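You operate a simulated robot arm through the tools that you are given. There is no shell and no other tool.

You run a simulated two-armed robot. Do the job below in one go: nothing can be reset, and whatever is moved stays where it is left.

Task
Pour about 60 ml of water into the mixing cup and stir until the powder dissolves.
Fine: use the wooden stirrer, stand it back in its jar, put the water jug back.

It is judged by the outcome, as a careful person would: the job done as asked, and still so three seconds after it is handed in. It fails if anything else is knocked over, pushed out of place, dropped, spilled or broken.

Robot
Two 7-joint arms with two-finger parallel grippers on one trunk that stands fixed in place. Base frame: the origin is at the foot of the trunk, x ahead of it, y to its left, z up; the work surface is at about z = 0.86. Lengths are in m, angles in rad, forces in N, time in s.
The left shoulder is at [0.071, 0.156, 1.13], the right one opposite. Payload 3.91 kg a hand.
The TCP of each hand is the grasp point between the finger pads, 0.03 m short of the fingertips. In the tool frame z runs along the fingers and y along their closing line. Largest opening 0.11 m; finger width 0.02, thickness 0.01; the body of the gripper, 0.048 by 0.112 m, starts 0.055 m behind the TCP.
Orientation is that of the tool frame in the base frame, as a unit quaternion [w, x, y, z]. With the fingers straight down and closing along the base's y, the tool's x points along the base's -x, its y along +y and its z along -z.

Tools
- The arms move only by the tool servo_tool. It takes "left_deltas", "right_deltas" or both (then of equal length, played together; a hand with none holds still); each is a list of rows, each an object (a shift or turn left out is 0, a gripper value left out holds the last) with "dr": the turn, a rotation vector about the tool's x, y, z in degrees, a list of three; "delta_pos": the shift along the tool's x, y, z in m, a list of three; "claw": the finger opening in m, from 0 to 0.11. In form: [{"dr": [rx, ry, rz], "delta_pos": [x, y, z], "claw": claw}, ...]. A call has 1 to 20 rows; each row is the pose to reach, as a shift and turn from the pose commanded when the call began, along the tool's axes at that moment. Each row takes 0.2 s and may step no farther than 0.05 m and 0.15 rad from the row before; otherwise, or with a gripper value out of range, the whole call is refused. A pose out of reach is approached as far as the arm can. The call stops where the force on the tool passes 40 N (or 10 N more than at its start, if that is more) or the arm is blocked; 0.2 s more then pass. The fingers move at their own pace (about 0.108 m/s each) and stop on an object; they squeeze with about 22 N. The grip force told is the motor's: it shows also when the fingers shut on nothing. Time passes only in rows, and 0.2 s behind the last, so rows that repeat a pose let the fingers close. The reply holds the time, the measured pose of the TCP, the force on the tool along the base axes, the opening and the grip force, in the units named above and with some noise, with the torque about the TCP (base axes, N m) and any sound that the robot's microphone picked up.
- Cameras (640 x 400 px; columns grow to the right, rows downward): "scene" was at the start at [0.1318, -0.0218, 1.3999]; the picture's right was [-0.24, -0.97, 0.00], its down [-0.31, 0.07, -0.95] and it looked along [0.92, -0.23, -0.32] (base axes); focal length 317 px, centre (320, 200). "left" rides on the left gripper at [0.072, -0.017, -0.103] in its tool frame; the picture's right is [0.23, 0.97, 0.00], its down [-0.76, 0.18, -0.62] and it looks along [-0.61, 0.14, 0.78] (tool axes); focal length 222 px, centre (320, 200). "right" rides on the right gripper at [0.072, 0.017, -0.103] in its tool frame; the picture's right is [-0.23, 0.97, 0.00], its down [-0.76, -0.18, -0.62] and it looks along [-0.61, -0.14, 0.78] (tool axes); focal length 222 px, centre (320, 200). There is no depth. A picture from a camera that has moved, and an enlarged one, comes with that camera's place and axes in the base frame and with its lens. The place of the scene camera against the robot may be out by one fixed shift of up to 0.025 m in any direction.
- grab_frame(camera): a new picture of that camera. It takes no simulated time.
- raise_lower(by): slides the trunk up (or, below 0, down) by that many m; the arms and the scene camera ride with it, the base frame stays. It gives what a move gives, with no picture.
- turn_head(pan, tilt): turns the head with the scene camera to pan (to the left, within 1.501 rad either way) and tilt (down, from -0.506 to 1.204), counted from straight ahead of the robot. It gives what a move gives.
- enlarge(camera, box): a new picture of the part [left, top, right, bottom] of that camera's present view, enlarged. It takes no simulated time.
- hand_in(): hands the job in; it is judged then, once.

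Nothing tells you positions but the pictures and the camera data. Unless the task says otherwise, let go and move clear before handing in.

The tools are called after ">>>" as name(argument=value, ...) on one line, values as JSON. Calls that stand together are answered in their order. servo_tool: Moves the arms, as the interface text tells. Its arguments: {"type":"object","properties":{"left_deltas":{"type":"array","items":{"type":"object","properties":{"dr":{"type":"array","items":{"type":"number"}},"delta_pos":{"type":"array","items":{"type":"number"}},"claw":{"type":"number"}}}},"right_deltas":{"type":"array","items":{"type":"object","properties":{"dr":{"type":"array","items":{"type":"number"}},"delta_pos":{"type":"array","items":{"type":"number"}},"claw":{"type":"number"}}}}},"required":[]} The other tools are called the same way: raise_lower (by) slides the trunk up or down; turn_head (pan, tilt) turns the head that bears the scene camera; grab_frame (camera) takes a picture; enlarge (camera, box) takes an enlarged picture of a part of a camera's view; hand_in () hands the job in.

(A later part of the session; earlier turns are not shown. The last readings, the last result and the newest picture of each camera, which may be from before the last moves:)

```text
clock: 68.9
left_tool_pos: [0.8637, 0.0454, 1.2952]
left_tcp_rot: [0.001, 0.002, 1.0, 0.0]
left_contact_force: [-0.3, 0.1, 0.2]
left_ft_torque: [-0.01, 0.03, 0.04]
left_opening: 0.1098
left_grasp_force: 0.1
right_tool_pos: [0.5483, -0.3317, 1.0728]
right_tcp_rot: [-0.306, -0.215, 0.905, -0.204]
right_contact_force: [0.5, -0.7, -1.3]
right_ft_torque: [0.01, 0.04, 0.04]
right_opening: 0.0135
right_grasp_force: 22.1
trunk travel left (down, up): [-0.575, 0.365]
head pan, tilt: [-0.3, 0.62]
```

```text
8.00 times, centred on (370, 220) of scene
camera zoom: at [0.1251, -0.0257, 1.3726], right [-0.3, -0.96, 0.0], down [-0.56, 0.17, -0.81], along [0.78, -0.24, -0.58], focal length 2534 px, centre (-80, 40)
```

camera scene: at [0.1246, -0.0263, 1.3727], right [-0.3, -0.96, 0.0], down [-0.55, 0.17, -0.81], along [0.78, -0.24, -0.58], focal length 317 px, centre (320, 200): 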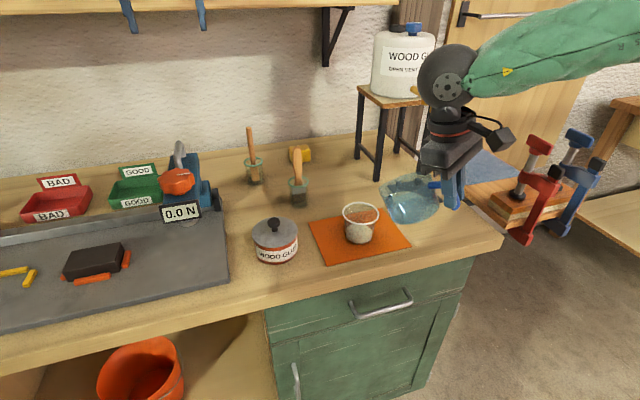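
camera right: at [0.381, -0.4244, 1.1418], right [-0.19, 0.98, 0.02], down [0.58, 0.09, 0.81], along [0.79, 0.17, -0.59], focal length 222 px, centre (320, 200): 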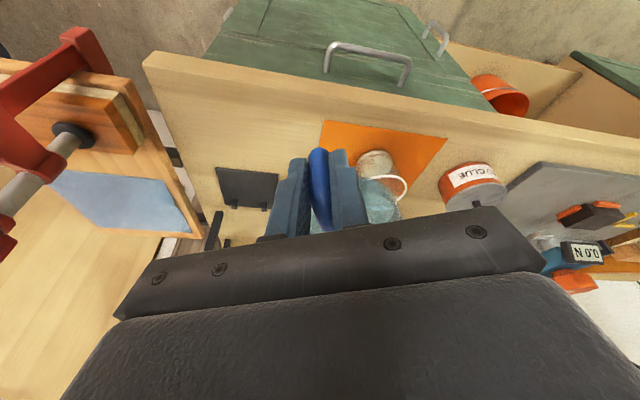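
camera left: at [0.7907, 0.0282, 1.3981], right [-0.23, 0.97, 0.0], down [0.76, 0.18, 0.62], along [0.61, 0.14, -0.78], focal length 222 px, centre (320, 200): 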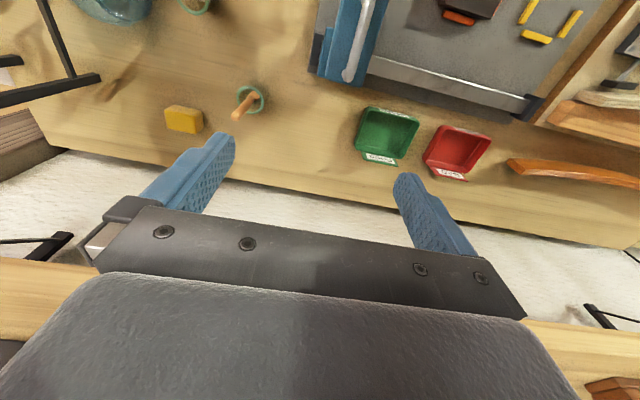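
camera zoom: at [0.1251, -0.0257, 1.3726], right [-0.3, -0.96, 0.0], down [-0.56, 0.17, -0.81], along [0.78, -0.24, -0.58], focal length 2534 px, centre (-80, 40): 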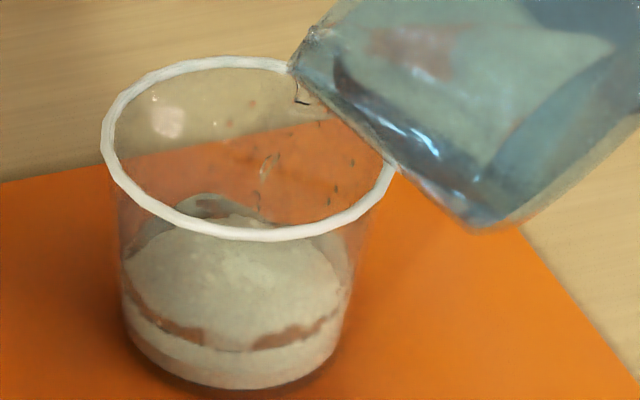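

Stopping here: tilt back and level the jug at the reference pose for another measurement.

>>> servo_tool(right_deltas=[{"dr": [-0.96, -3.86, 0.4], "delta_pos": [0.0015, 0.0, 0.0045]}, {"dr": [-1.93, -7.72, 0.8], "delta_pos": [0.003, 0.0, 0.009]}, {"dr": [-2.89, -11.6, 1.2], "delta_pos": [0.0045, 0.0, 0.013]}, {"dr": [-2.89, -11.6, 1.2], "delta_pos": [0.0045, 0.0, 0.013]}])

>>> servo_tool(right_deltas=[{"dr": [-0.99, -3.95, 0.41], "delta_pos": [0.0062, -0.0024, 0.0043]}, {"dr": [-1.97, -7.89, 0.82], "delta_pos": [0.0124, -0.0047, 0.0087]}, {"dr": [-2.96, -11.84, 1.23], "delta_pos": [0.0186, -0.0071, 0.013]}, {"dr": [-3.95, -15.78, 1.64], "delta_pos": [0.0248, -0.0094, 0.0173]}, {"dr": [-4.93, -19.73, 2.05], "delta_pos": [0.031, -0.0118, 0.0217]}, {"dr": [-5.92, -23.67, 2.47], "delta_pos": [0.0371, -0.0141, 0.026]}, {"dr": [-6.9, -27.62, 2.88], "delta_pos": [0.0433, -0.0165, 0.0304]}, {"dr": [-7.89, -31.56, 3.29], "delta_pos": [0.0495, -0.0188, 0.0347]}, {"dr": [-8.88, -35.5, 3.7], "delta_pos": [0.0557, -0.0212, 0.039]}, {"dr": [-9.86, -39.45, 4.11], "delta_pos": [0.0619, -0.0235, 0.0434]}, {"dr": [-10.85, -43.4, 4.52], "delta_pos": [0.0681, -0.0259, 0.0477]}, {"dr": [-10.85, -43.4, 4.52], "delta_pos": [0.0681, -0.0259, 0.0477]}, {"dr": [-10.85, -43.4, 4.52], "delta_pos": [0.0681, -0.0259, 0.0477]}, {"dr": [-10.85, -43.4, 4.52], "delta_pos": [0.0681, -0.0259, 0.0477]}])

>>> enlarge(camera="scene", box=[380, 145, 460, 210])

>>> enlarge(camera="scene", box=[345, 215, 380, 245])

>>> servo_tool(right_deltas=[{"dr": [0, 0, 0]}])

>>> servo_tool(right_deltas=[{"dr": [0, 0, 0]}])

>>> servo_tool(right_deltas=[{"dr": [0, 0, 0]}])

>>> servo_tool(right_deltas=[{"dr": [0, 0, 0]}])

>>> enlarge(camera="scene", box=[345, 215, 380, 245])

```text
clock: 69.9
left_tool_pos: [0.863, 0.0456, 1.2946]
left_tcp_rot: [0.0, 0.001, 1.0, 0.001]
left_contact_force: [0.6, -0.1, -0.1]
left_ft_torque: [0.0, 0.0, -0.02]
left_opening: 0.11
left_grasp_force: 0.0
right_tool_pos: [0.5397, -0.3367, 1.0684]
right_tcp_rot: [-0.216, -0.218, 0.938, -0.162]
right_contact_force: [0.3, -0.4, -1.6]
right_ft_torque: [0.0, 0.06, -0.01]
right_opening: 0.0137
right_grasp_force: 21.6
trunk travel left (down, up): [-0.575, 0.365]
head pan, tilt: [-0.3, 0.62]
```

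```text
clock: 72.9
left_tool_pos: [0.8626, 0.0453, 1.2959]
left_tcp_rot: [-0.001, 0.001, 1.0, 0.0]
left_contact_force: [0.1, -0.7, 0.5]
left_ft_torque: [0.02, 0.03, 0.0]
left_opening: 0.1101
left_grasp_force: 0.1
right_tool_pos: [0.4814, -0.4028, 1.063]
right_tcp_rot: [0.133, -0.204, 0.97, 0.009]
right_contact_force: [-0.2, -0.5, -1.0]
right_ft_torque: [-0.05, 0.09, 0.05]
right_opening: 0.0136
right_grasp_force: 22.4
trunk travel left (down, up): [-0.575, 0.365]
head pan, tilt: [-0.3, 0.62]
```

```text
6.15 times, centred on (420, 178) of scene
camera zoom: at [0.1251, -0.0257, 1.3726], right [-0.3, -0.96, 0.0], down [-0.56, 0.17, -0.81], along [0.78, -0.24, -0.58], focal length 1950 px, centre (-295, 338)
```

zoom: 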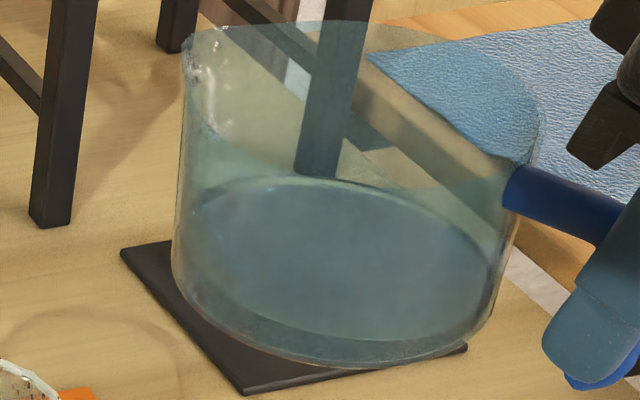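

```text
13.33 times, centred on (362, 230) of scene
camera zoom: at [0.1251, -0.0257, 1.3726], right [-0.3, -0.96, 0.0], down [-0.56, 0.17, -0.81], along [0.78, -0.24, -0.58], focal length 4224 px, centre (-247, -200)
```

zoom: 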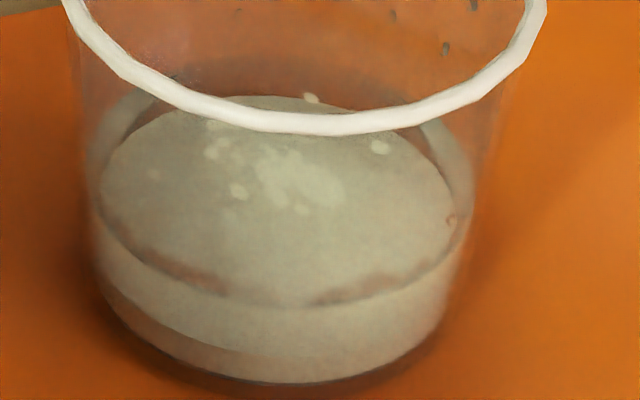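

```text
clock: 73.3
left_tool_pos: [0.8625, 0.0456, 1.2952]
left_tcp_rot: [0.0, 0.001, 1.0, 0.0]
left_contact_force: [-0.2, 0.0, 0.8]
left_ft_torque: [0.02, 0.04, 0.0]
left_opening: 0.1103
left_grasp_force: 0.0
right_tool_pos: [0.4804, -0.4021, 1.0628]
right_tcp_rot: [0.134, -0.204, 0.97, 0.008]
right_contact_force: [-1.0, 0.1, -1.6]
right_ft_torque: [-0.06, 0.1, 0.02]
right_opening: 0.0136
right_grasp_force: 21.9
trunk travel left (down, up): [-0.575, 0.365]
head pan, tilt: [-0.3, 0.62]
```

```text
clock: 73.7
left_tool_pos: [0.8613, 0.0452, 1.2952]
left_tcp_rot: [0.0, 0.001, 1.0, 0.0]
left_contact_force: [0.5, -0.7, -0.3]
left_ft_torque: [0.0, -0.03, 0.0]
left_opening: 0.11
left_grasp_force: 0.0
right_tool_pos: [0.4799, -0.4024, 1.0633]
right_tcp_rot: [0.133, -0.205, 0.97, 0.009]
right_contact_force: [-0.3, 1.2, -1.2]
right_ft_torque: [-0.08, 0.1, 0.04]
right_opening: 0.0134
right_grasp_force: 22.4
trunk travel left (down, up): [-0.575, 0.365]
head pan, tilt: [-0.3, 0.62]
```

```text
clock: 74.1
left_tool_pos: [0.8627, 0.0447, 1.2951]
left_tcp_rot: [0.001, 0.001, 1.0, 0.0]
left_contact_force: [0.2, -0.9, -0.2]
left_ft_torque: [-0.01, 0.0, -0.01]
left_opening: 0.1098
left_grasp_force: 0.1
right_tool_pos: [0.4806, -0.4023, 1.0617]
right_tcp_rot: [0.133, -0.204, 0.97, 0.009]
right_contact_force: [-0.5, -0.5, -1.0]
right_ft_torque: [-0.07, 0.09, 0.02]
right_opening: 0.0138
right_grasp_force: 20.8
trunk travel left (down, up): [-0.575, 0.365]
head pan, tilt: [-0.3, 0.62]
```

```text
clock: 74.5
left_tool_pos: [0.8627, 0.044, 1.2945]
left_tcp_rot: [0.0, 0.001, 1.0, 0.0]
left_contact_force: [0.3, 0.0, 0.4]
left_ft_torque: [0.0, 0.04, -0.02]
left_opening: 0.11
left_grasp_force: 0.0
right_tool_pos: [0.4801, -0.4006, 1.0639]
right_tcp_rot: [0.133, -0.204, 0.97, 0.009]
right_contact_force: [0.7, -0.1, -1.3]
right_ft_torque: [-0.09, 0.08, 0.0]
right_opening: 0.0138
right_grasp_force: 22.4
trunk travel left (down, up): [-0.575, 0.365]
head pan, tilt: [-0.3, 0.62]
```

```text
13.33 times, centred on (362, 230) of scene
camera zoom: at [0.125, -0.0258, 1.3726], right [-0.3, -0.96, 0.0], down [-0.56, 0.17, -0.81], along [0.78, -0.24, -0.58], focal length 4224 px, centre (-247, -200)
```

zoom: 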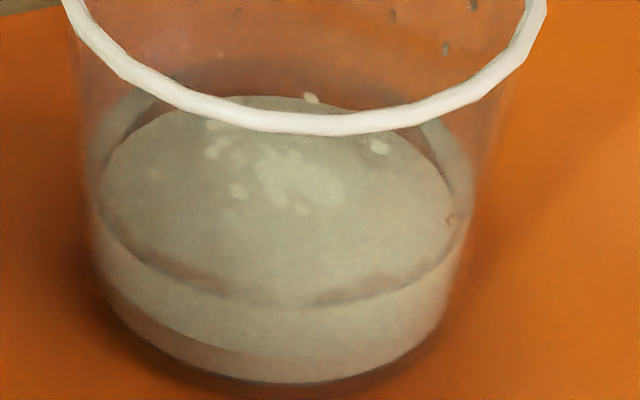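

The cup's settled water line is now about 18 mm up (about 60 ml), and the jug's drop of about 9 mm agrees with 55–62 ml. That is about right, so I'll stop pouring and carry the jug back at a safe height.

>>> servo_tool(right_deltas=[{"delta_pos": [-0.01, -0.0031, 0.0028], "dr": [-0.05, -0.2, 0.02]}, {"delta_pos": [-0.03, -0.0094, 0.0085], "dr": [-0.1, -0.4, 0.04]}, {"delta_pos": [-0.053, -0.0166, 0.015], "dr": [-0.15, -0.6, 0.06]}, {"delta_pos": [-0.076, -0.0238, 0.0215], "dr": [-0.2, -0.8, 0.08]}, {"delta_pos": [-0.099, -0.031, 0.028], "dr": [-0.25, -1.0, 0.1]}, {"delta_pos": [-0.122, -0.0382, 0.0346], "dr": [-0.3, -1.2, 0.12]}, {"delta_pos": [-0.145, -0.0455, 0.0411], "dr": [-0.35, -1.4, 0.14]}, {"delta_pos": [-0.168, -0.0527, 0.0476], "dr": [-0.4, -1.6, 0.16]}, {"delta_pos": [-0.191, -0.0599, 0.0541], "dr": [-0.45, -1.8, 0.18]}, {"delta_pos": [-0.213, -0.0668, 0.0603], "dr": [-0.5, -2.0, 0.2]}, {"delta_pos": [-0.232, -0.0727, 0.0657], "dr": [-0.55, -2.2, 0.22]}, {"delta_pos": [-0.2453, -0.0769, 0.0695], "dr": [-0.6, -2.4, 0.25]}, {"delta_pos": [-0.2453, -0.0769, 0.0695], "dr": [-0.6, -2.4, 0.25]}])

>>> grab_frame(camera="scene")

>>> enlarge(camera="scene", box=[320, 80, 450, 180])

>>> grab_frame(camera="right")

```text
clock: 77.3
left_tool_pos: [0.8622, 0.0445, 1.2954]
left_tcp_rot: [0.001, 0.001, 1.0, 0.0]
left_contact_force: [-0.2, 0.5, -0.3]
left_ft_torque: [-0.01, 0.0, -0.02]
left_opening: 0.1098
left_grasp_force: 0.1
right_tool_pos: [0.7444, -0.3703, 1.0628]
right_tcp_rot: [0.152, -0.203, 0.967, 0.019]
right_contact_force: [-0.3, 0.1, -2.1]
right_ft_torque: [-0.06, 0.08, -0.04]
right_opening: 0.0137
right_grasp_force: 22.1
trunk travel left (down, up): [-0.575, 0.365]
head pan, tilt: [-0.3, 0.62]
```

```text
taken
camera scene: at [0.1248, -0.0259, 1.3727], right [-0.3, -0.96, 0.0], down [-0.56, 0.17, -0.81], along [0.78, -0.24, -0.58], focal length 317 px, centre (320, 200)
```

scene: 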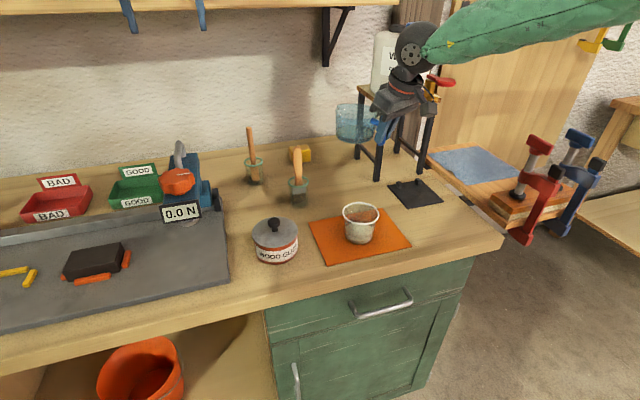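

```text
4.00 times, centred on (385, 130) of scene
camera zoom: at [0.1248, -0.0259, 1.3727], right [-0.3, -0.96, 0.0], down [-0.56, 0.17, -0.81], along [0.78, -0.24, -0.58], focal length 1267 px, centre (60, 480)
```

zoom: 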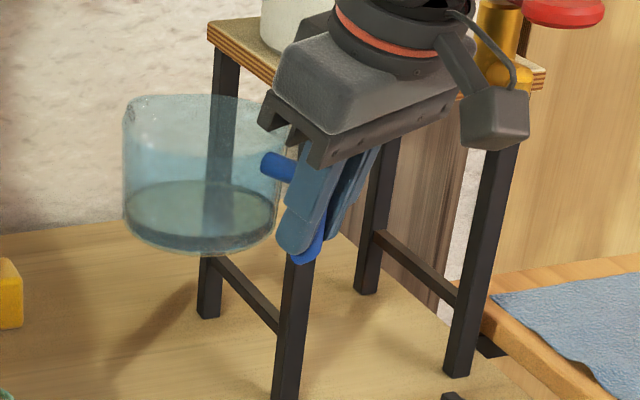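

```text
taken
camera right: at [0.6454, -0.3952, 1.1391], right [-0.19, 0.98, 0.04], down [0.56, 0.07, 0.83], along [0.81, 0.18, -0.56], focal length 222 px, centre (320, 200)
```

right: 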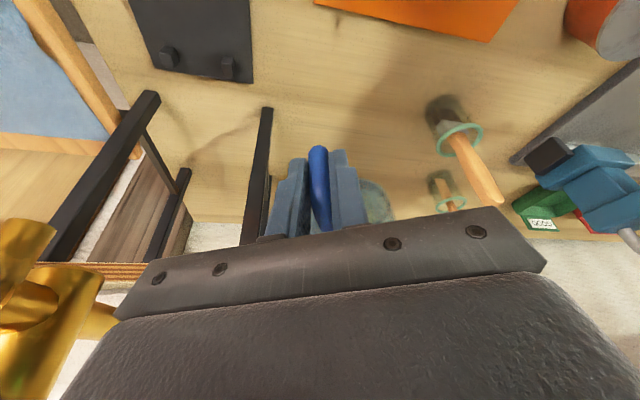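

The jug yawed about 10° in the grip and is almost level. I'll compensate the position so its body returns to where it stood, and lower it to about 2 cm above the bench.

>>> servo_tool(right_deltas=[{"delta_pos": [-0.0033, 0.0078, 0.0008]}, {"delta_pos": [0.0033, 0.0084, 0.0216]}, {"delta_pos": [0.0098, 0.0089, 0.0422]}, {"delta_pos": [0.0163, 0.0095, 0.0628]}, {"delta_pos": [0.0229, 0.01, 0.0835]}, {"delta_pos": [0.0294, 0.0106, 0.1041]}, {"delta_pos": [0.0359, 0.0111, 0.1247]}, {"delta_pos": [0.0359, 0.0111, 0.1247]}])

>>> enlarge(camera="scene", box=[310, 130, 410, 215])

>>> grab_frame(camera="right")

```text
clock: 79.1
left_tool_pos: [0.8623, 0.0463, 1.2965]
left_tcp_rot: [-0.001, 0.0, 1.0, -0.001]
left_contact_force: [0.3, -0.5, 0.4]
left_ft_torque: [0.03, 0.0, 0.02]
left_opening: 0.11
left_grasp_force: 0.0
right_tool_pos: [0.743, -0.362, 0.9324]
right_tcp_rot: [0.151, -0.203, 0.967, 0.019]
right_contact_force: [-0.3, 0.5, -1.6]
right_ft_torque: [-0.04, 0.11, 0.01]
right_opening: 0.0138
right_grasp_force: 22.2
trunk travel left (down, up): [-0.575, 0.365]
head pan, tilt: [-0.3, 0.62]
```

```text
4.71 times, centred on (360, 172) of scene
camera zoom: at [0.1248, -0.0255, 1.3727], right [-0.3, -0.96, 0.0], down [-0.56, 0.17, -0.81], along [0.78, -0.24, -0.58], focal length 1491 px, centre (132, 329)
```

zoom: 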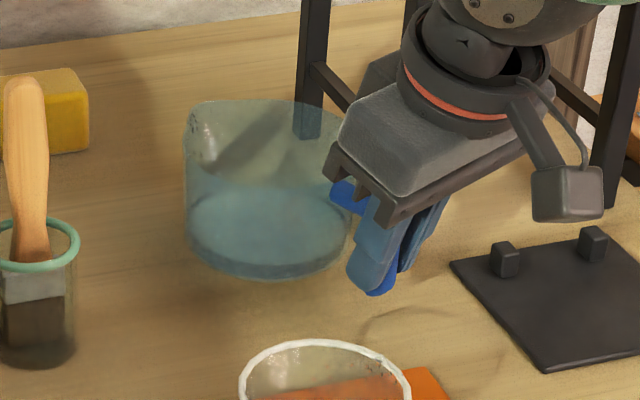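

```text
taken
camera right: at [0.644, -0.385, 1.0069], right [-0.19, 0.98, 0.04], down [0.56, 0.07, 0.83], along [0.81, 0.18, -0.56], focal length 222 px, centre (320, 200)
```

right: 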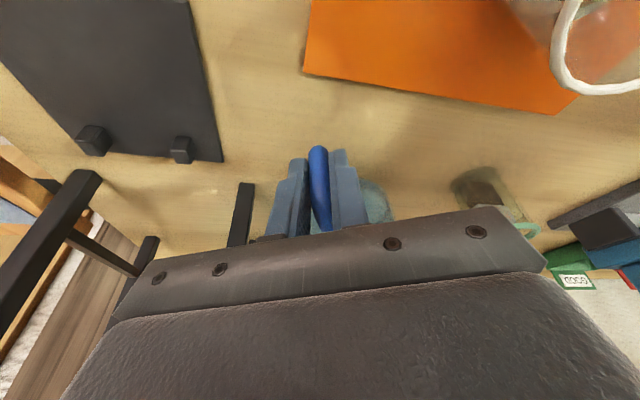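

The jug's lateral position matches the original view to within a few mm. I'll lower the rest gently, watching the force.

>>> servo_tool(right_deltas=[{"delta_pos": [0.0021, 0.0009, 0.0042]}, {"delta_pos": [0.0043, 0.0018, 0.0085]}, {"delta_pos": [0.0064, 0.0026, 0.0127]}, {"delta_pos": [0.0083, 0.0034, 0.0164]}, {"delta_pos": [0.0095, 0.0039, 0.0188]}, {"delta_pos": [0.0107, 0.0044, 0.0212]}])

>>> enlarge(camera="scene", box=[310, 140, 400, 215])

```text
clock: 80.5
left_tool_pos: [0.8633, 0.0454, 1.2946]
left_tcp_rot: [0.0, 0.001, 1.0, 0.0]
left_contact_force: [-0.2, -0.5, 0.2]
left_ft_torque: [0.03, 0.01, 0.01]
left_opening: 0.1102
left_grasp_force: 0.1
right_tool_pos: [0.7398, -0.3593, 0.9095]
right_tcp_rot: [0.151, -0.202, 0.967, 0.019]
right_contact_force: [-0.2, 0.8, -0.5]
right_ft_torque: [-0.09, 0.08, 0.02]
right_opening: 0.0136
right_grasp_force: 21.7
trunk travel left (down, up): [-0.575, 0.365]
head pan, tilt: [-0.3, 0.62]
```

```text
5.33 times, centred on (355, 178) of scene
camera zoom: at [0.1253, -0.0256, 1.3726], right [-0.3, -0.96, 0.0], down [-0.56, 0.17, -0.81], along [0.78, -0.24, -0.58], focal length 1690 px, centre (133, 320)
```

zoom: 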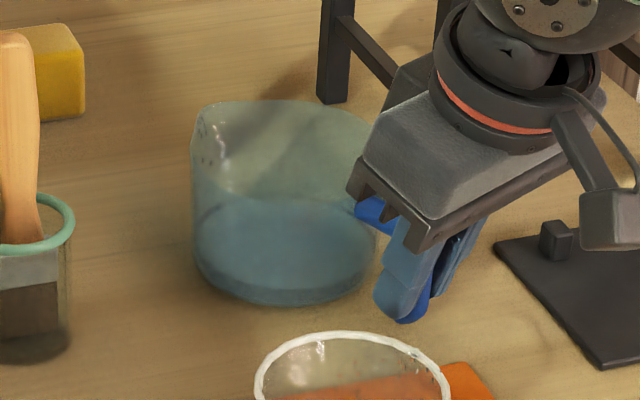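

Very close to the bench now. I'll lower the last few millimetres slowly.

>>> servo_tool(right_deltas=[{"delta_pos": [0.0005, 0.0, 0.0014]}, {"delta_pos": [0.0009, 0.0001, 0.0029]}, {"delta_pos": [0.0009, 0.0001, 0.0029]}])

>>> servo_tool(right_deltas=[{"delta_pos": [0.0005, 0.0, 0.0014]}, {"delta_pos": [0.0005, 0.0, 0.0014]}])

>>> enlarge(camera="scene", box=[310, 140, 400, 215])

```text
clock: 81.3
left_tool_pos: [0.8634, 0.0445, 1.2943]
left_tcp_rot: [0.0, 0.0, 1.0, 0.0]
left_contact_force: [-0.8, 0.2, 0.5]
left_ft_torque: [-0.02, 0.0, 0.0]
left_opening: 0.1101
left_grasp_force: 0.1
right_tool_pos: [0.7395, -0.3612, 0.906]
right_tcp_rot: [0.152, -0.203, 0.967, 0.019]
right_contact_force: [0.8, 0.4, -0.5]
right_ft_torque: [-0.07, 0.1, -0.01]
right_opening: 0.0136
right_grasp_force: 21.5
trunk travel left (down, up): [-0.575, 0.365]
head pan, tilt: [-0.3, 0.62]
```

```text
clock: 81.9
left_tool_pos: [0.862, 0.0451, 1.2963]
left_tcp_rot: [0.0, 0.001, 1.0, 0.0]
left_contact_force: [-0.4, 0.7, -0.2]
left_ft_torque: [0.02, 0.0, 0.03]
left_opening: 0.11
left_grasp_force: 0.0
right_tool_pos: [0.7401, -0.3607, 0.9061]
right_tcp_rot: [0.153, -0.203, 0.967, 0.019]
right_contact_force: [0.3, -2.9, 8.5]
right_ft_torque: [0.37, -0.34, -0.1]
right_opening: 0.0137
right_grasp_force: 22.1
trunk travel left (down, up): [-0.575, 0.365]
head pan, tilt: [-0.3, 0.62]
```

```text
5.33 times, centred on (355, 178) of scene
camera zoom: at [0.1245, -0.0256, 1.3728], right [-0.3, -0.96, 0.0], down [-0.55, 0.17, -0.81], along [0.78, -0.24, -0.58], focal length 1690 px, centre (133, 320)
```

zoom: 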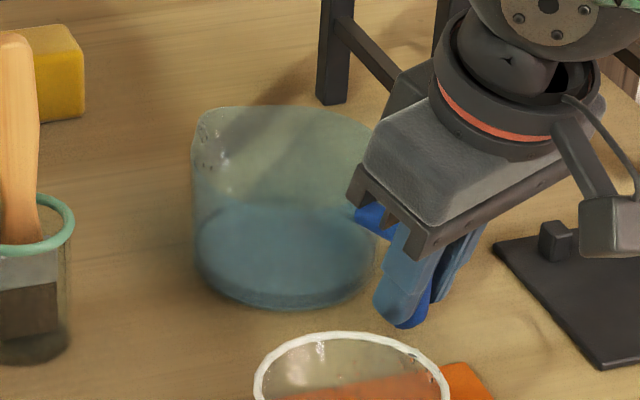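

Contact: about 8.5 N upward, so the jug base is on the bench. I'll ease off 1 mm, then open the fingers.

>>> servo_tool(right_deltas=[{"delta_pos": [-0.0003, 0.0, -0.001]}, {"delta_pos": [-0.0003, 0.0, -0.001]}])

>>> servo_tool(right_deltas=[{"claw": 0.02}, {"claw": 0.03}, {"claw": 0.045}, {"claw": 0.06}, {"claw": 0.06}, {"claw": 0.06}])

>>> enlarge(camera="scene", box=[310, 140, 400, 215])

>>> grab_frame(camera="right")

```text
clock: 82.5
left_tool_pos: [0.8622, 0.0451, 1.2963]
left_tcp_rot: [0.0, 0.0, 1.0, 0.0]
left_contact_force: [-0.3, 0.3, 0.3]
left_ft_torque: [0.0, -0.01, 0.03]
left_opening: 0.11
left_grasp_force: 0.1
right_tool_pos: [0.7396, -0.3597, 0.9056]
right_tcp_rot: [0.152, -0.203, 0.967, 0.02]
right_contact_force: [0.8, 0.9, 3.5]
right_ft_torque: [0.29, -0.19, 0.01]
right_opening: 0.0137
right_grasp_force: 22.5
trunk travel left (down, up): [-0.575, 0.365]
head pan, tilt: [-0.3, 0.62]
```

```text
clock: 83.9
left_tool_pos: [0.8626, 0.0446, 1.2949]
left_tcp_rot: [0.0, 0.001, 1.0, 0.0]
left_contact_force: [-0.6, -0.2, 0.7]
left_ft_torque: [0.02, 0.05, 0.01]
left_opening: 0.1101
left_grasp_force: 0.0
right_tool_pos: [0.7396, -0.3609, 0.9069]
right_tcp_rot: [0.152, -0.203, 0.967, 0.02]
right_contact_force: [0.3, -0.3, 0.8]
right_ft_torque: [-0.04, 0.0, 0.03]
right_opening: 0.06
right_grasp_force: 0.1
trunk travel left (down, up): [-0.575, 0.365]
head pan, tilt: [-0.3, 0.62]
```

```text
5.33 times, centred on (355, 178) of scene
camera zoom: at [0.1251, -0.0256, 1.3726], right [-0.3, -0.96, 0.0], down [-0.56, 0.17, -0.81], along [0.78, -0.24, -0.58], focal length 1690 px, centre (133, 320)
```

zoom: 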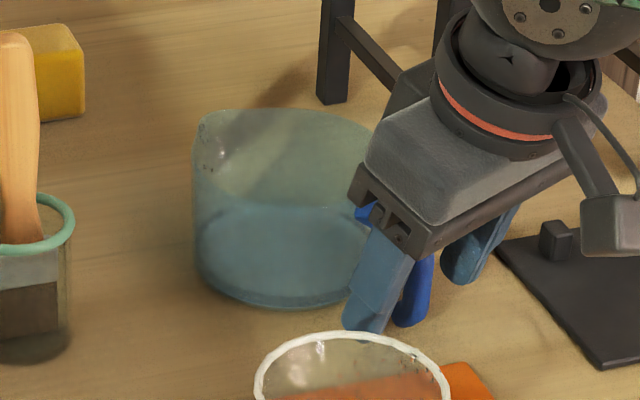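

```text
taken
camera right: at [0.6397, -0.3842, 0.982], right [-0.19, 0.98, 0.04], down [0.56, 0.07, 0.83], along [0.81, 0.18, -0.56], focal length 222 px, centre (320, 200)
```

right: 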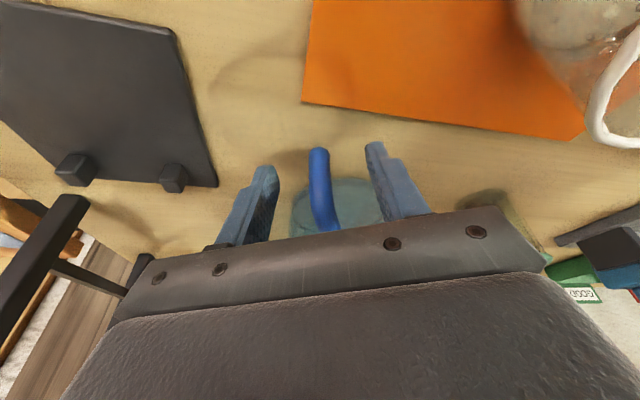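

The jug stands upright at its place with the gripper open around the handle. I'll back out along the finger direction and rise clear.

>>> servo_tool(right_deltas=[{"delta_pos": [0, 0, -0.02]}, {"delta_pos": [0, 0, -0.045]}, {"delta_pos": [0, 0, -0.08]}, {"delta_pos": [0, 0, -0.12]}, {"delta_pos": [0, 0, -0.16]}, {"delta_pos": [0, 0, -0.2]}])

>>> grab_frame(camera="scene")

>>> enlarge(camera="scene", box=[325, 155, 390, 205])

>>> grab_frame(camera="right")

>>> enlarge(camera="left", box=[140, 0, 340, 160])

```text
clock: 85.3
left_tool_pos: [0.8612, 0.0448, 1.2967]
left_tcp_rot: [0.0, 0.001, 1.0, 0.001]
left_contact_force: [0.7, -0.9, 0.2]
left_ft_torque: [0.03, -0.01, 0.0]
left_opening: 0.1101
left_grasp_force: 0.0
right_tool_pos: [0.6835, -0.3808, 1.0953]
right_tcp_rot: [0.152, -0.203, 0.967, 0.019]
right_contact_force: [-0.3, -0.5, -0.1]
right_ft_torque: [0.01, 0.01, 0.01]
right_opening: 0.0599
right_grasp_force: 0.0
trunk travel left (down, up): [-0.575, 0.365]
head pan, tilt: [-0.3, 0.62]
```

```text
taken
camera scene: at [0.1241, -0.0255, 1.3727], right [-0.3, -0.96, 0.0], down [-0.55, 0.17, -0.81], along [0.78, -0.24, -0.58], focal length 317 px, centre (320, 200)
```

scene: 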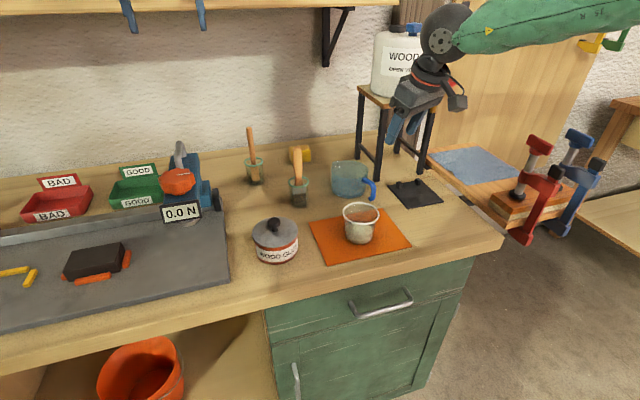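

```text
8.00 times, centred on (358, 180) of scene
camera zoom: at [0.1241, -0.0255, 1.3727], right [-0.3, -0.96, 0.0], down [-0.55, 0.17, -0.81], along [0.78, -0.24, -0.58], focal length 2534 px, centre (20, 360)
```

zoom: 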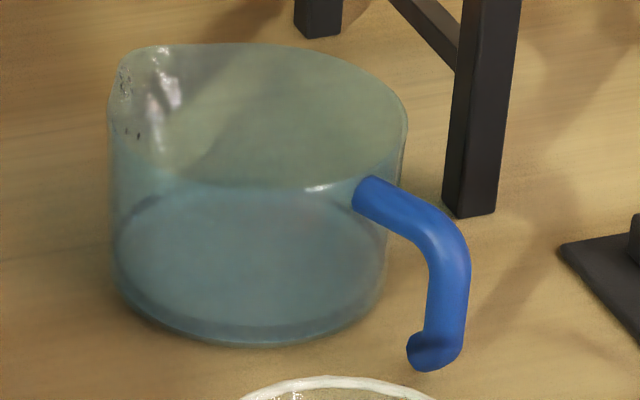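

```text
taken
camera right: at [0.5837, -0.4046, 1.1702], right [-0.19, 0.98, 0.04], down [0.56, 0.07, 0.83], along [0.81, 0.18, -0.56], focal length 222 px, centre (320, 200)
```

right: 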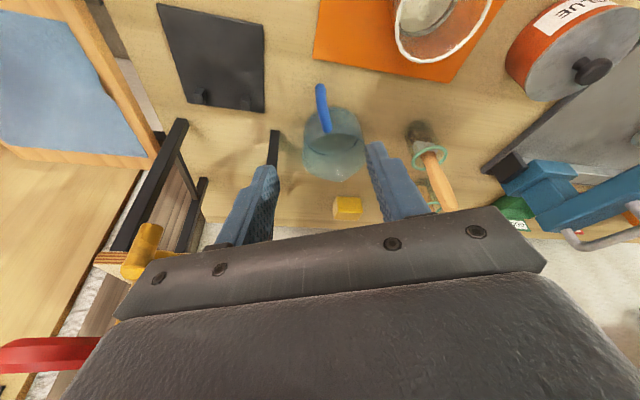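

```text
2.50 times, centred on (240, 80) of left
camera zoom: at [0.7889, 0.0285, 1.3993], right [-0.23, 0.97, 0.0], down [0.76, 0.18, 0.62], along [0.61, 0.14, -0.78], focal length 555 px, centre (520, 500)
```

zoom: 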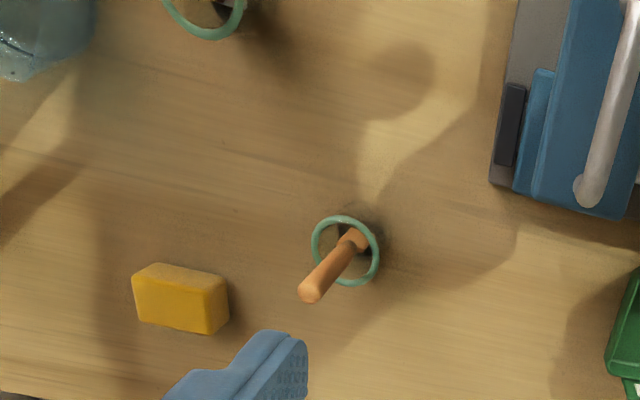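

The jug is back on its spot (base outline matches the original within a millimetre or so), and its level drop of about 10 mm confirms roughly 60 ml poured. Next, the stirrer near [0.94, -0.08]: I'll move the left arm aside and bring the right hand toward the stirrer jar at a safe height.

>>> servo_tool(left_deltas=[{"delta_pos": [0.02, 0.025, 0]}, {"delta_pos": [0.045, 0.055, 0]}, {"delta_pos": [0.07, 0.09, 0]}, {"delta_pos": [0.1, 0.125, 0]}, {"delta_pos": [0.13, 0.16, 0]}, {"delta_pos": [0.16, 0.2, 0]}])

>>> servo_tool(right_deltas=[{"delta_pos": [-0.0254, 0.0145, -0.0061], "dr": [0.5, -0.9, 1.55]}, {"delta_pos": [-0.0507, 0.029, -0.0123], "dr": [1.0, -1.8, 3.1]}, {"delta_pos": [-0.0761, 0.0435, -0.0184], "dr": [1.5, -2.7, 4.65]}, {"delta_pos": [-0.1014, 0.058, -0.0246], "dr": [2.0, -3.6, 6.2]}, {"delta_pos": [-0.1268, 0.0725, -0.0307], "dr": [2.4, -4.5, 7.75]}, {"delta_pos": [-0.1521, 0.087, -0.0368], "dr": [2.9, -5.4, 9.3]}, {"delta_pos": [-0.1775, 0.1015, -0.043], "dr": [3.4, -6.3, 10.9]}, {"delta_pos": [-0.2028, 0.116, -0.0491], "dr": [3.9, -7.2, 12.4]}])

>>> grab_frame(camera="right")

>>> grab_frame(camera="scene")

```text
clock: 86.7
left_tool_pos: [0.6981, 0.2426, 1.3004]
left_tcp_rot: [0.0, 0.002, 1.0, 0.0]
left_contact_force: [0.1, -0.1, 1.3]
left_ft_torque: [-0.03, 0.01, -0.03]
left_opening: 0.11
left_grasp_force: 0.1
right_tool_pos: [0.6829, -0.3806, 1.0959]
right_tcp_rot: [0.153, -0.202, 0.967, 0.017]
right_contact_force: [-0.1, -0.4, 0.6]
right_ft_torque: [-0.03, -0.01, 0.01]
right_opening: 0.0602
right_grasp_force: 0.1
trunk travel left (down, up): [-0.575, 0.365]
head pan, tilt: [-0.3, 0.62]
```

```text
clock: 88.5
left_tool_pos: [0.7009, 0.2442, 1.299]
left_tcp_rot: [0.0, 0.0, 1.0, 0.0]
left_contact_force: [-0.1, -0.7, -0.1]
left_ft_torque: [0.0, 0.02, -0.01]
left_opening: 0.1102
left_grasp_force: 0.1
right_tool_pos: [0.801, -0.2009, 1.1994]
right_tcp_rot: [0.216, -0.09, 0.972, 0.016]
right_contact_force: [0.3, 0.4, -0.7]
right_ft_torque: [0.0, -0.01, -0.02]
right_opening: 0.0597
right_grasp_force: 0.1
trunk travel left (down, up): [-0.575, 0.365]
head pan, tilt: [-0.3, 0.62]
```

```text
taken
camera right: at [0.6897, -0.2045, 1.2609], right [0.03, 1.0, 0.09], down [0.45, -0.09, 0.89], along [0.89, 0.02, -0.45], focal length 222 px, centre (320, 200)
```

right: 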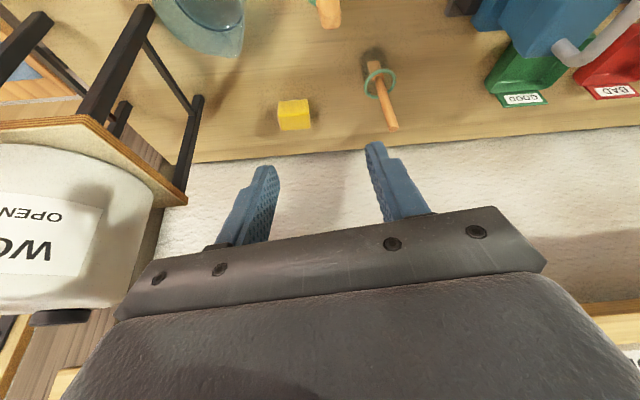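

```text
taken
camera scene: at [0.1257, -0.0247, 1.3725], right [-0.3, -0.96, 0.0], down [-0.56, 0.17, -0.81], along [0.78, -0.24, -0.58], focal length 317 px, centre (320, 200)
```

scene: 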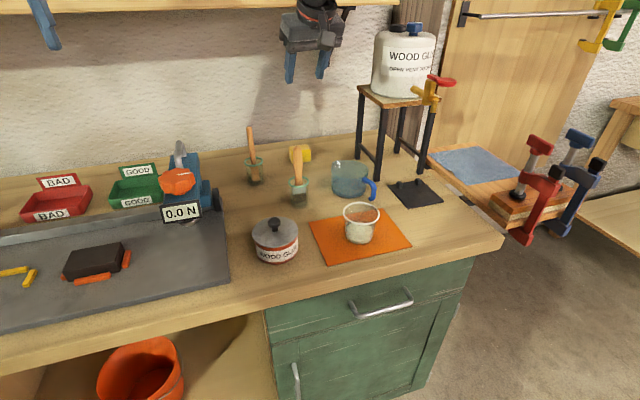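

The stirrer's top triangulates to about [0.941, -0.081, 1.028] and it stands nearly vertical in the jar. I'll zoom in to double-check before approaching.

>>> enlarge(camera="right", box=[340, 50, 430, 150])

>>> enlarge(camera="scene", box=[230, 115, 310, 200])

```text
4.00 times, centred on (385, 100) of right
camera zoom: at [0.6897, -0.2045, 1.2609], right [0.03, 1.0, 0.09], down [0.45, -0.09, 0.89], along [0.89, 0.02, -0.45], focal length 888 px, centre (60, 600)
```

zoom: 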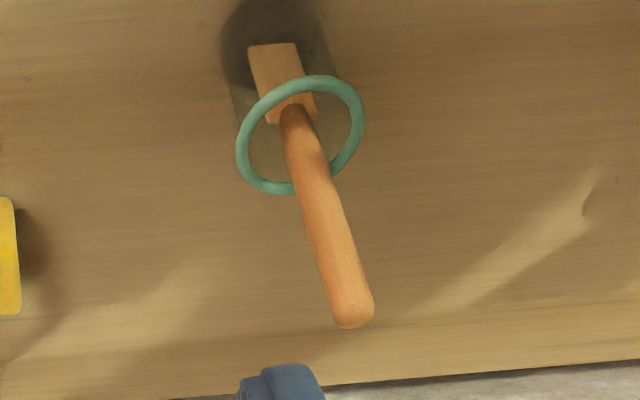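

```text
4.71 times, centred on (270, 158) of scene
camera zoom: at [0.1257, -0.0247, 1.3725], right [-0.3, -0.96, 0.0], down [-0.56, 0.17, -0.81], along [0.78, -0.24, -0.58], focal length 1491 px, centre (555, 400)
```

zoom: 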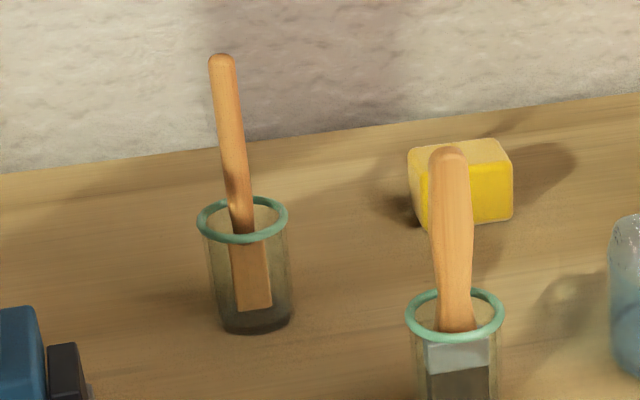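

The stirrer is vertical at about [0.940, -0.078], handle about 13 mm thick. Moving to pre-grasp just behind and above it.

>>> servo_tool(right_deltas=[{"delta_pos": [-0.0096, 0.0161, 0.027]}, {"delta_pos": [-0.0193, 0.0322, 0.0539]}, {"delta_pos": [-0.029, 0.0483, 0.0808]}, {"delta_pos": [-0.0386, 0.0644, 0.1078]}, {"delta_pos": [-0.0482, 0.0805, 0.1347]}, {"delta_pos": [-0.0579, 0.0966, 0.1617]}])

>>> grab_frame(camera="right")

>>> enlarge(camera="scene", box=[200, 90, 330, 200])

```text
clock: 89.9
left_tool_pos: [0.7, 0.2417, 1.3006]
left_tcp_rot: [0.0, 0.001, 1.0, 0.001]
left_contact_force: [-1.2, -0.1, -0.3]
left_ft_torque: [0.01, -0.04, 0.06]
left_opening: 0.1101
left_grasp_force: 0.1
right_tool_pos: [0.8879, -0.101, 1.0818]
right_tcp_rot: [0.218, -0.09, 0.972, 0.017]
right_contact_force: [0.0, 0.2, 0.2]
right_ft_torque: [0.02, 0.01, 0.0]
right_opening: 0.0601
right_grasp_force: 0.0
right hand out of reach, approached as far as the arm can: row 6
trunk travel left (down, up): [-0.575, 0.365]
head pan, tilt: [-0.3, 0.62]
```

```text
taken
camera right: at [0.776, -0.104, 1.1446], right [0.02, 1.0, 0.09], down [0.45, -0.09, 0.89], along [0.89, 0.02, -0.45], focal length 222 px, centre (320, 200)
```

right: 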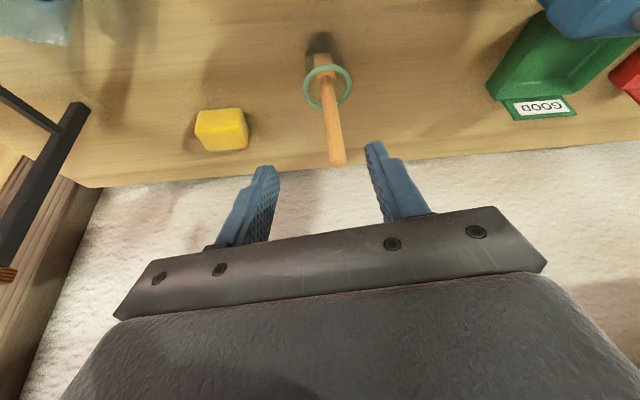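

```text
3.64 times, centred on (265, 145) of scene
camera zoom: at [0.1243, -0.0256, 1.3728], right [-0.3, -0.96, 0.0], down [-0.55, 0.17, -0.81], along [0.78, -0.24, -0.58], focal length 1152 px, centre (520, 400)
```

zoom: 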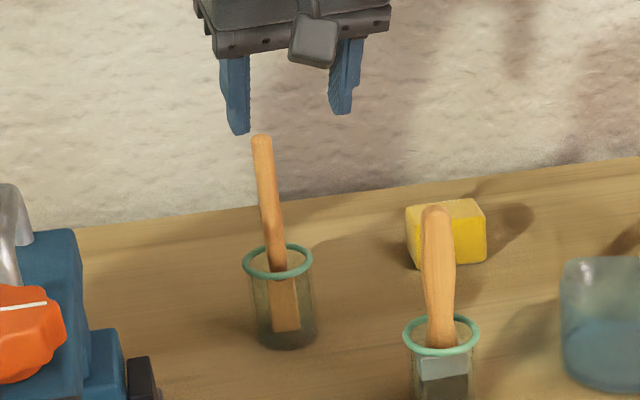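

At 25° tilt the arm falls a couple of centimetres short. A steeper forward tilt (about 50°) extends the reach, so I'll back off slightly, straighten the yaw and tilt further.

>>> servo_tool(right_deltas=[{"delta_pos": [0.0091, 0.0027, -0.0153], "dr": [2.24, 0.04, 4.8]}, {"delta_pos": [0.0182, 0.0053, -0.0306], "dr": [4.48, 0.08, 9.6]}])

>>> servo_tool(right_deltas=[{"dr": [0, -8.3, 0]}, {"dr": [0, -16.6, 0]}, {"dr": [0, -25, 0]}])

>>> grab_frame(camera="right")

>>> enlarge(camera="scene", box=[200, 90, 330, 200])

```text
clock: 90.5
left_tool_pos: [0.7, 0.2434, 1.3005]
left_tcp_rot: [-0.001, 0.001, 1.0, -0.001]
left_contact_force: [0.9, 0.3, 0.0]
left_ft_torque: [0.03, 0.0, -0.01]
left_opening: 0.1099
left_grasp_force: 0.1
right_tool_pos: [0.8557, -0.1016, 1.1022]
right_tcp_rot: [0.217, 0.001, 0.976, -0.006]
right_contact_force: [0.0, -0.6, 1.0]
right_ft_torque: [0.04, 0.02, -0.01]
right_opening: 0.0598
right_grasp_force: 0.1
trunk travel left (down, up): [-0.575, 0.365]
head pan, tilt: [-0.3, 0.62]
```

```text
clock: 91.3
left_tool_pos: [0.7, 0.2432, 1.3001]
left_tcp_rot: [0.0, 0.001, 1.0, 0.0]
left_contact_force: [-0.1, -0.5, -1.0]
left_ft_torque: [-0.01, -0.02, -0.03]
left_opening: 0.11
left_grasp_force: 0.1
right_tool_pos: [0.8554, -0.1023, 1.1012]
right_tcp_rot: [0.425, -0.001, 0.905, -0.006]
right_contact_force: [-0.3, 0.3, -0.4]
right_ft_torque: [-0.01, -0.02, 0.02]
right_opening: 0.0597
right_grasp_force: 0.1
trunk travel left (down, up): [-0.575, 0.365]
head pan, tilt: [-0.3, 0.62]
```

```text
taken
camera right: at [0.7304, -0.0853, 1.1118], right [0.15, 0.98, 0.17], down [0.01, -0.17, 0.99], along [0.99, -0.14, -0.03], focal length 222 px, centre (320, 200)
```

right: 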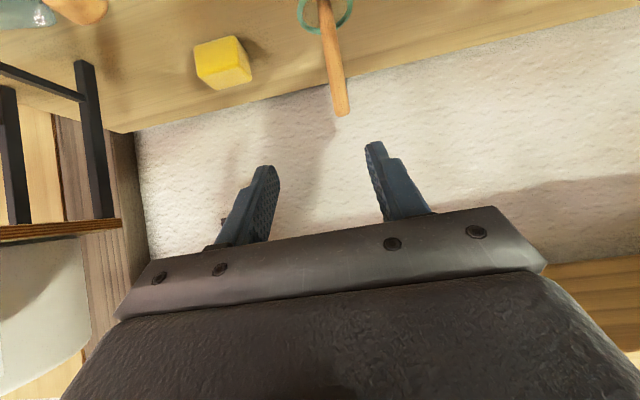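

```text
3.64 times, centred on (265, 145) of scene
camera zoom: at [0.1249, -0.0255, 1.3726], right [-0.3, -0.96, 0.0], down [-0.56, 0.17, -0.81], along [0.78, -0.24, -0.58], focal length 1152 px, centre (520, 400)
```

zoom: 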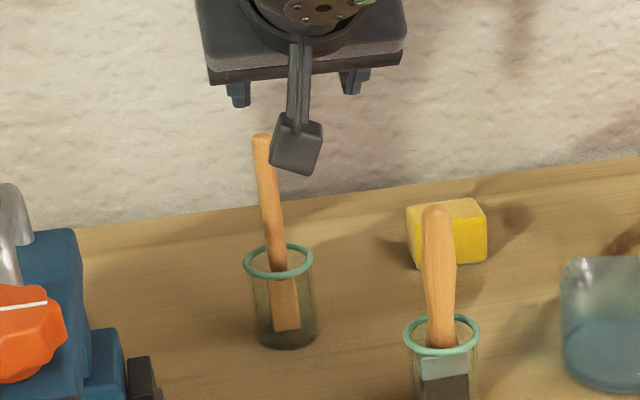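

Now aligned with the stirrer ahead. Moving to pre-grasp along the approach line.

>>> servo_tool(right_deltas=[{"delta_pos": [0.0137, 0.0117, 0.0264]}, {"delta_pos": [0.0274, 0.0234, 0.0528]}])

>>> grab_frame(camera="right")

>>> enlarge(camera="scene", box=[200, 90, 330, 200])

```text
clock: 91.9
left_tool_pos: [0.7003, 0.2413, 1.2996]
left_tcp_rot: [0.0, 0.001, 1.0, 0.0]
left_contact_force: [0.3, -0.3, 1.2]
left_ft_torque: [0.01, -0.01, -0.02]
left_opening: 0.1101
left_grasp_force: 0.1
right_tool_pos: [0.878, -0.0858, 1.049]
right_tcp_rot: [0.423, -0.002, 0.906, -0.003]
right_contact_force: [0.1, 0.8, 0.0]
right_ft_torque: [-0.03, 0.01, 0.01]
right_opening: 0.0599
right_grasp_force: 0.1
right hand out of reach, approached as far as the arm can: row 2
trunk travel left (down, up): [-0.575, 0.365]
head pan, tilt: [-0.3, 0.62]
```

```text
taken
camera right: at [0.7515, -0.069, 1.0588], right [0.15, 0.97, 0.17], down [0.01, -0.17, 0.99], along [0.99, -0.14, -0.03], focal length 222 px, centre (320, 200)
```

right: 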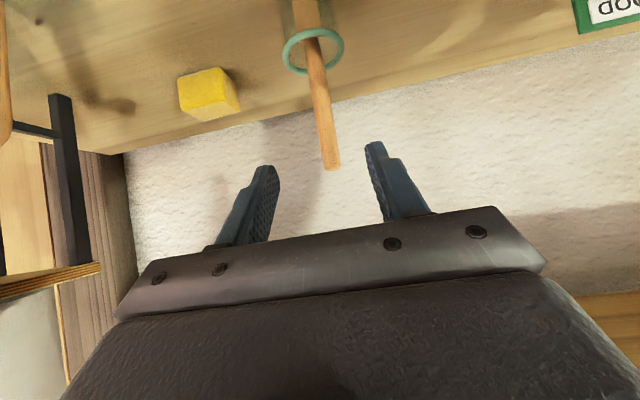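

```text
3.64 times, centred on (265, 145) of scene
camera zoom: at [0.1252, -0.0258, 1.3727], right [-0.3, -0.96, 0.0], down [-0.56, 0.17, -0.81], along [0.78, -0.24, -0.58], focal length 1152 px, centre (520, 400)
```

zoom: 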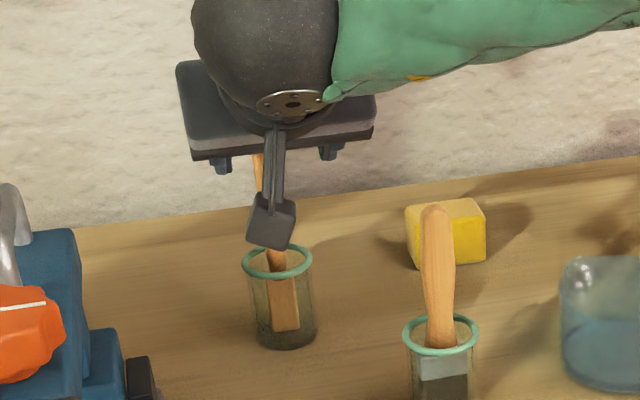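

The arm reports a limit again, a few millimetres short in y. I'll look at the arm's posture before deciding how to approach.

>>> turn_head(pan=-0.5, tilt=0.4)

>>> grab_frame(camera="scene")

```text
clock: 92.6
left_tool_pos: [0.7003, 0.2423, 1.3003]
left_tcp_rot: [0.0, 0.001, 1.0, 0.0]
left_contact_force: [0.2, -0.4, -0.3]
left_ft_torque: [-0.01, 0.02, 0.0]
left_opening: 0.1098
left_grasp_force: 0.0
right_tool_pos: [0.878, -0.085, 1.0486]
right_tcp_rot: [0.424, -0.002, 0.906, -0.004]
right_contact_force: [-0.6, 0.0, 0.4]
right_ft_torque: [0.0, 0.01, -0.01]
right_opening: 0.0599
right_grasp_force: 0.0
trunk travel left (down, up): [-0.575, 0.365]
head pan, tilt: [-0.499, 0.4]
```

```text
taken
camera scene: at [0.1227, -0.0436, 1.3925], right [-0.48, -0.88, 0.0], down [-0.34, 0.19, -0.92], along [0.81, -0.44, -0.39], focal length 317 px, centre (320, 200)
```

scene: 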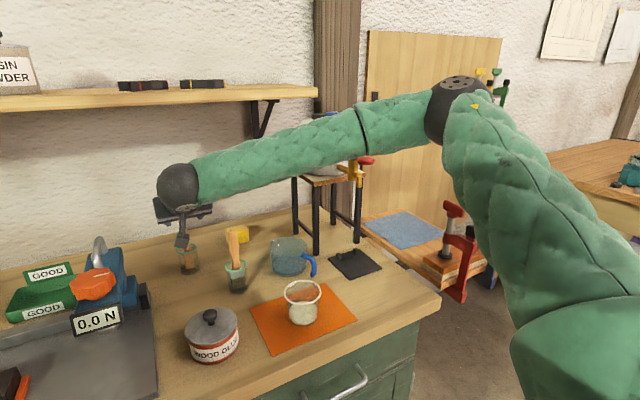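

The forearm comes in from the right at about 48°, so the wrist is bent sideways with the hand at zero yaw. I'll back off a little and turn the hand about 20° toward the forearm's direction, which still clears the brush.

>>> servo_tool(right_deltas=[{"delta_pos": [0, 0, -0.015], "dr": [0, 0, 0]}, {"delta_pos": [0, 0, -0.03], "dr": [-5.1, -0.07, -4.3]}, {"delta_pos": [0, 0, -0.03], "dr": [-10.3, -0.14, -8.5]}, {"delta_pos": [0, 0, -0.03], "dr": [-15.4, -0.2, -12.8]}])

>>> grab_frame(camera="right")

```text
clock: 93.6
left_tool_pos: [0.6999, 0.2433, 1.3004]
left_tcp_rot: [0.0, 0.001, 1.0, 0.0]
left_contact_force: [-0.1, 0.3, 0.4]
left_ft_torque: [-0.01, -0.01, 0.04]
left_opening: 0.11
left_grasp_force: 0.1
right_tool_pos: [0.8546, -0.0845, 1.069]
right_tcp_rot: [0.417, -0.159, 0.892, 0.069]
right_contact_force: [0.0, 1.1, -1.0]
right_ft_torque: [0.0, 0.0, -0.02]
right_opening: 0.06
right_grasp_force: 0.0
trunk travel left (down, up): [-0.575, 0.365]
head pan, tilt: [-0.499, 0.4]
```

```text
taken
camera right: at [0.7301, -0.1122, 1.0776], right [-0.2, 0.97, 0.17], down [0.07, -0.16, 0.99], along [0.98, 0.21, -0.03], focal length 222 px, centre (320, 200)
```

right: 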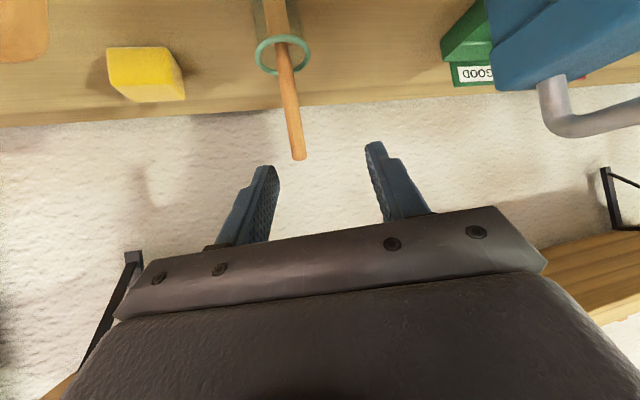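

I'll shift sideways to centre the stirrer between the fingers and advance halfway.

>>> servo_tool(right_deltas=[{"delta_pos": [0.001, -0.0123, 0.0]}, {"delta_pos": [0.002, -0.0246, 0.0]}, {"delta_pos": [0.002, -0.0246, 0.025]}, {"delta_pos": [0.002, -0.0246, 0.05]}])

>>> grab_frame(camera="right")

>>> enlarge(camera="scene", box=[130, 150, 290, 310])

```text
clock: 94.6
left_tool_pos: [0.7, 0.2415, 1.3005]
left_tcp_rot: [-0.001, 0.003, 1.0, 0.0]
left_contact_force: [-0.2, 0.4, 0.5]
left_ft_torque: [0.03, 0.0, 0.01]
left_opening: 0.1101
left_grasp_force: 0.1
right_tool_pos: [0.8997, -0.0936, 1.0341]
right_tcp_rot: [0.418, -0.158, 0.892, 0.07]
right_contact_force: [0.2, -0.3, 0.6]
right_ft_torque: [0.0, -0.02, -0.02]
right_opening: 0.06
right_grasp_force: 0.1
trunk travel left (down, up): [-0.575, 0.365]
head pan, tilt: [-0.499, 0.4]
```

```text
taken
camera right: at [0.7747, -0.1221, 1.0438], right [-0.19, 0.97, 0.17], down [0.07, -0.16, 0.99], along [0.98, 0.2, -0.04], focal length 222 px, centre (320, 200)
```

right: 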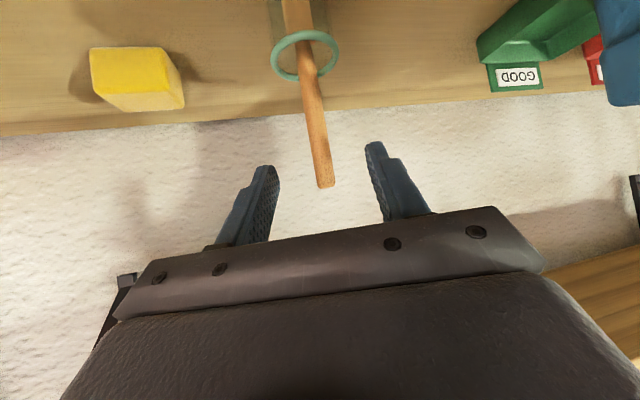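

```text
2.50 times, centred on (210, 230) of scene
camera zoom: at [0.1229, -0.0443, 1.3925], right [-0.48, -0.88, 0.0], down [-0.34, 0.19, -0.92], along [0.81, -0.44, -0.39], focal length 792 px, centre (595, 125)
```

zoom: 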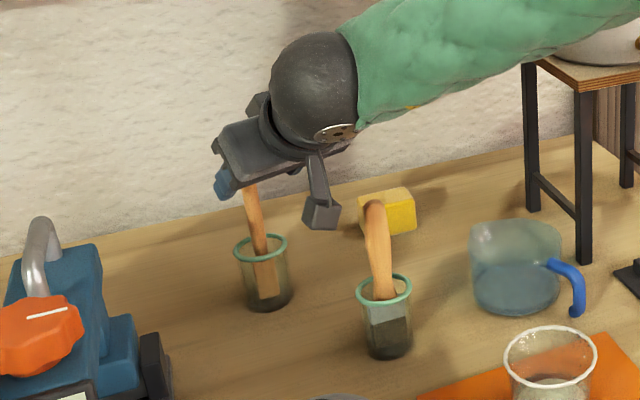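

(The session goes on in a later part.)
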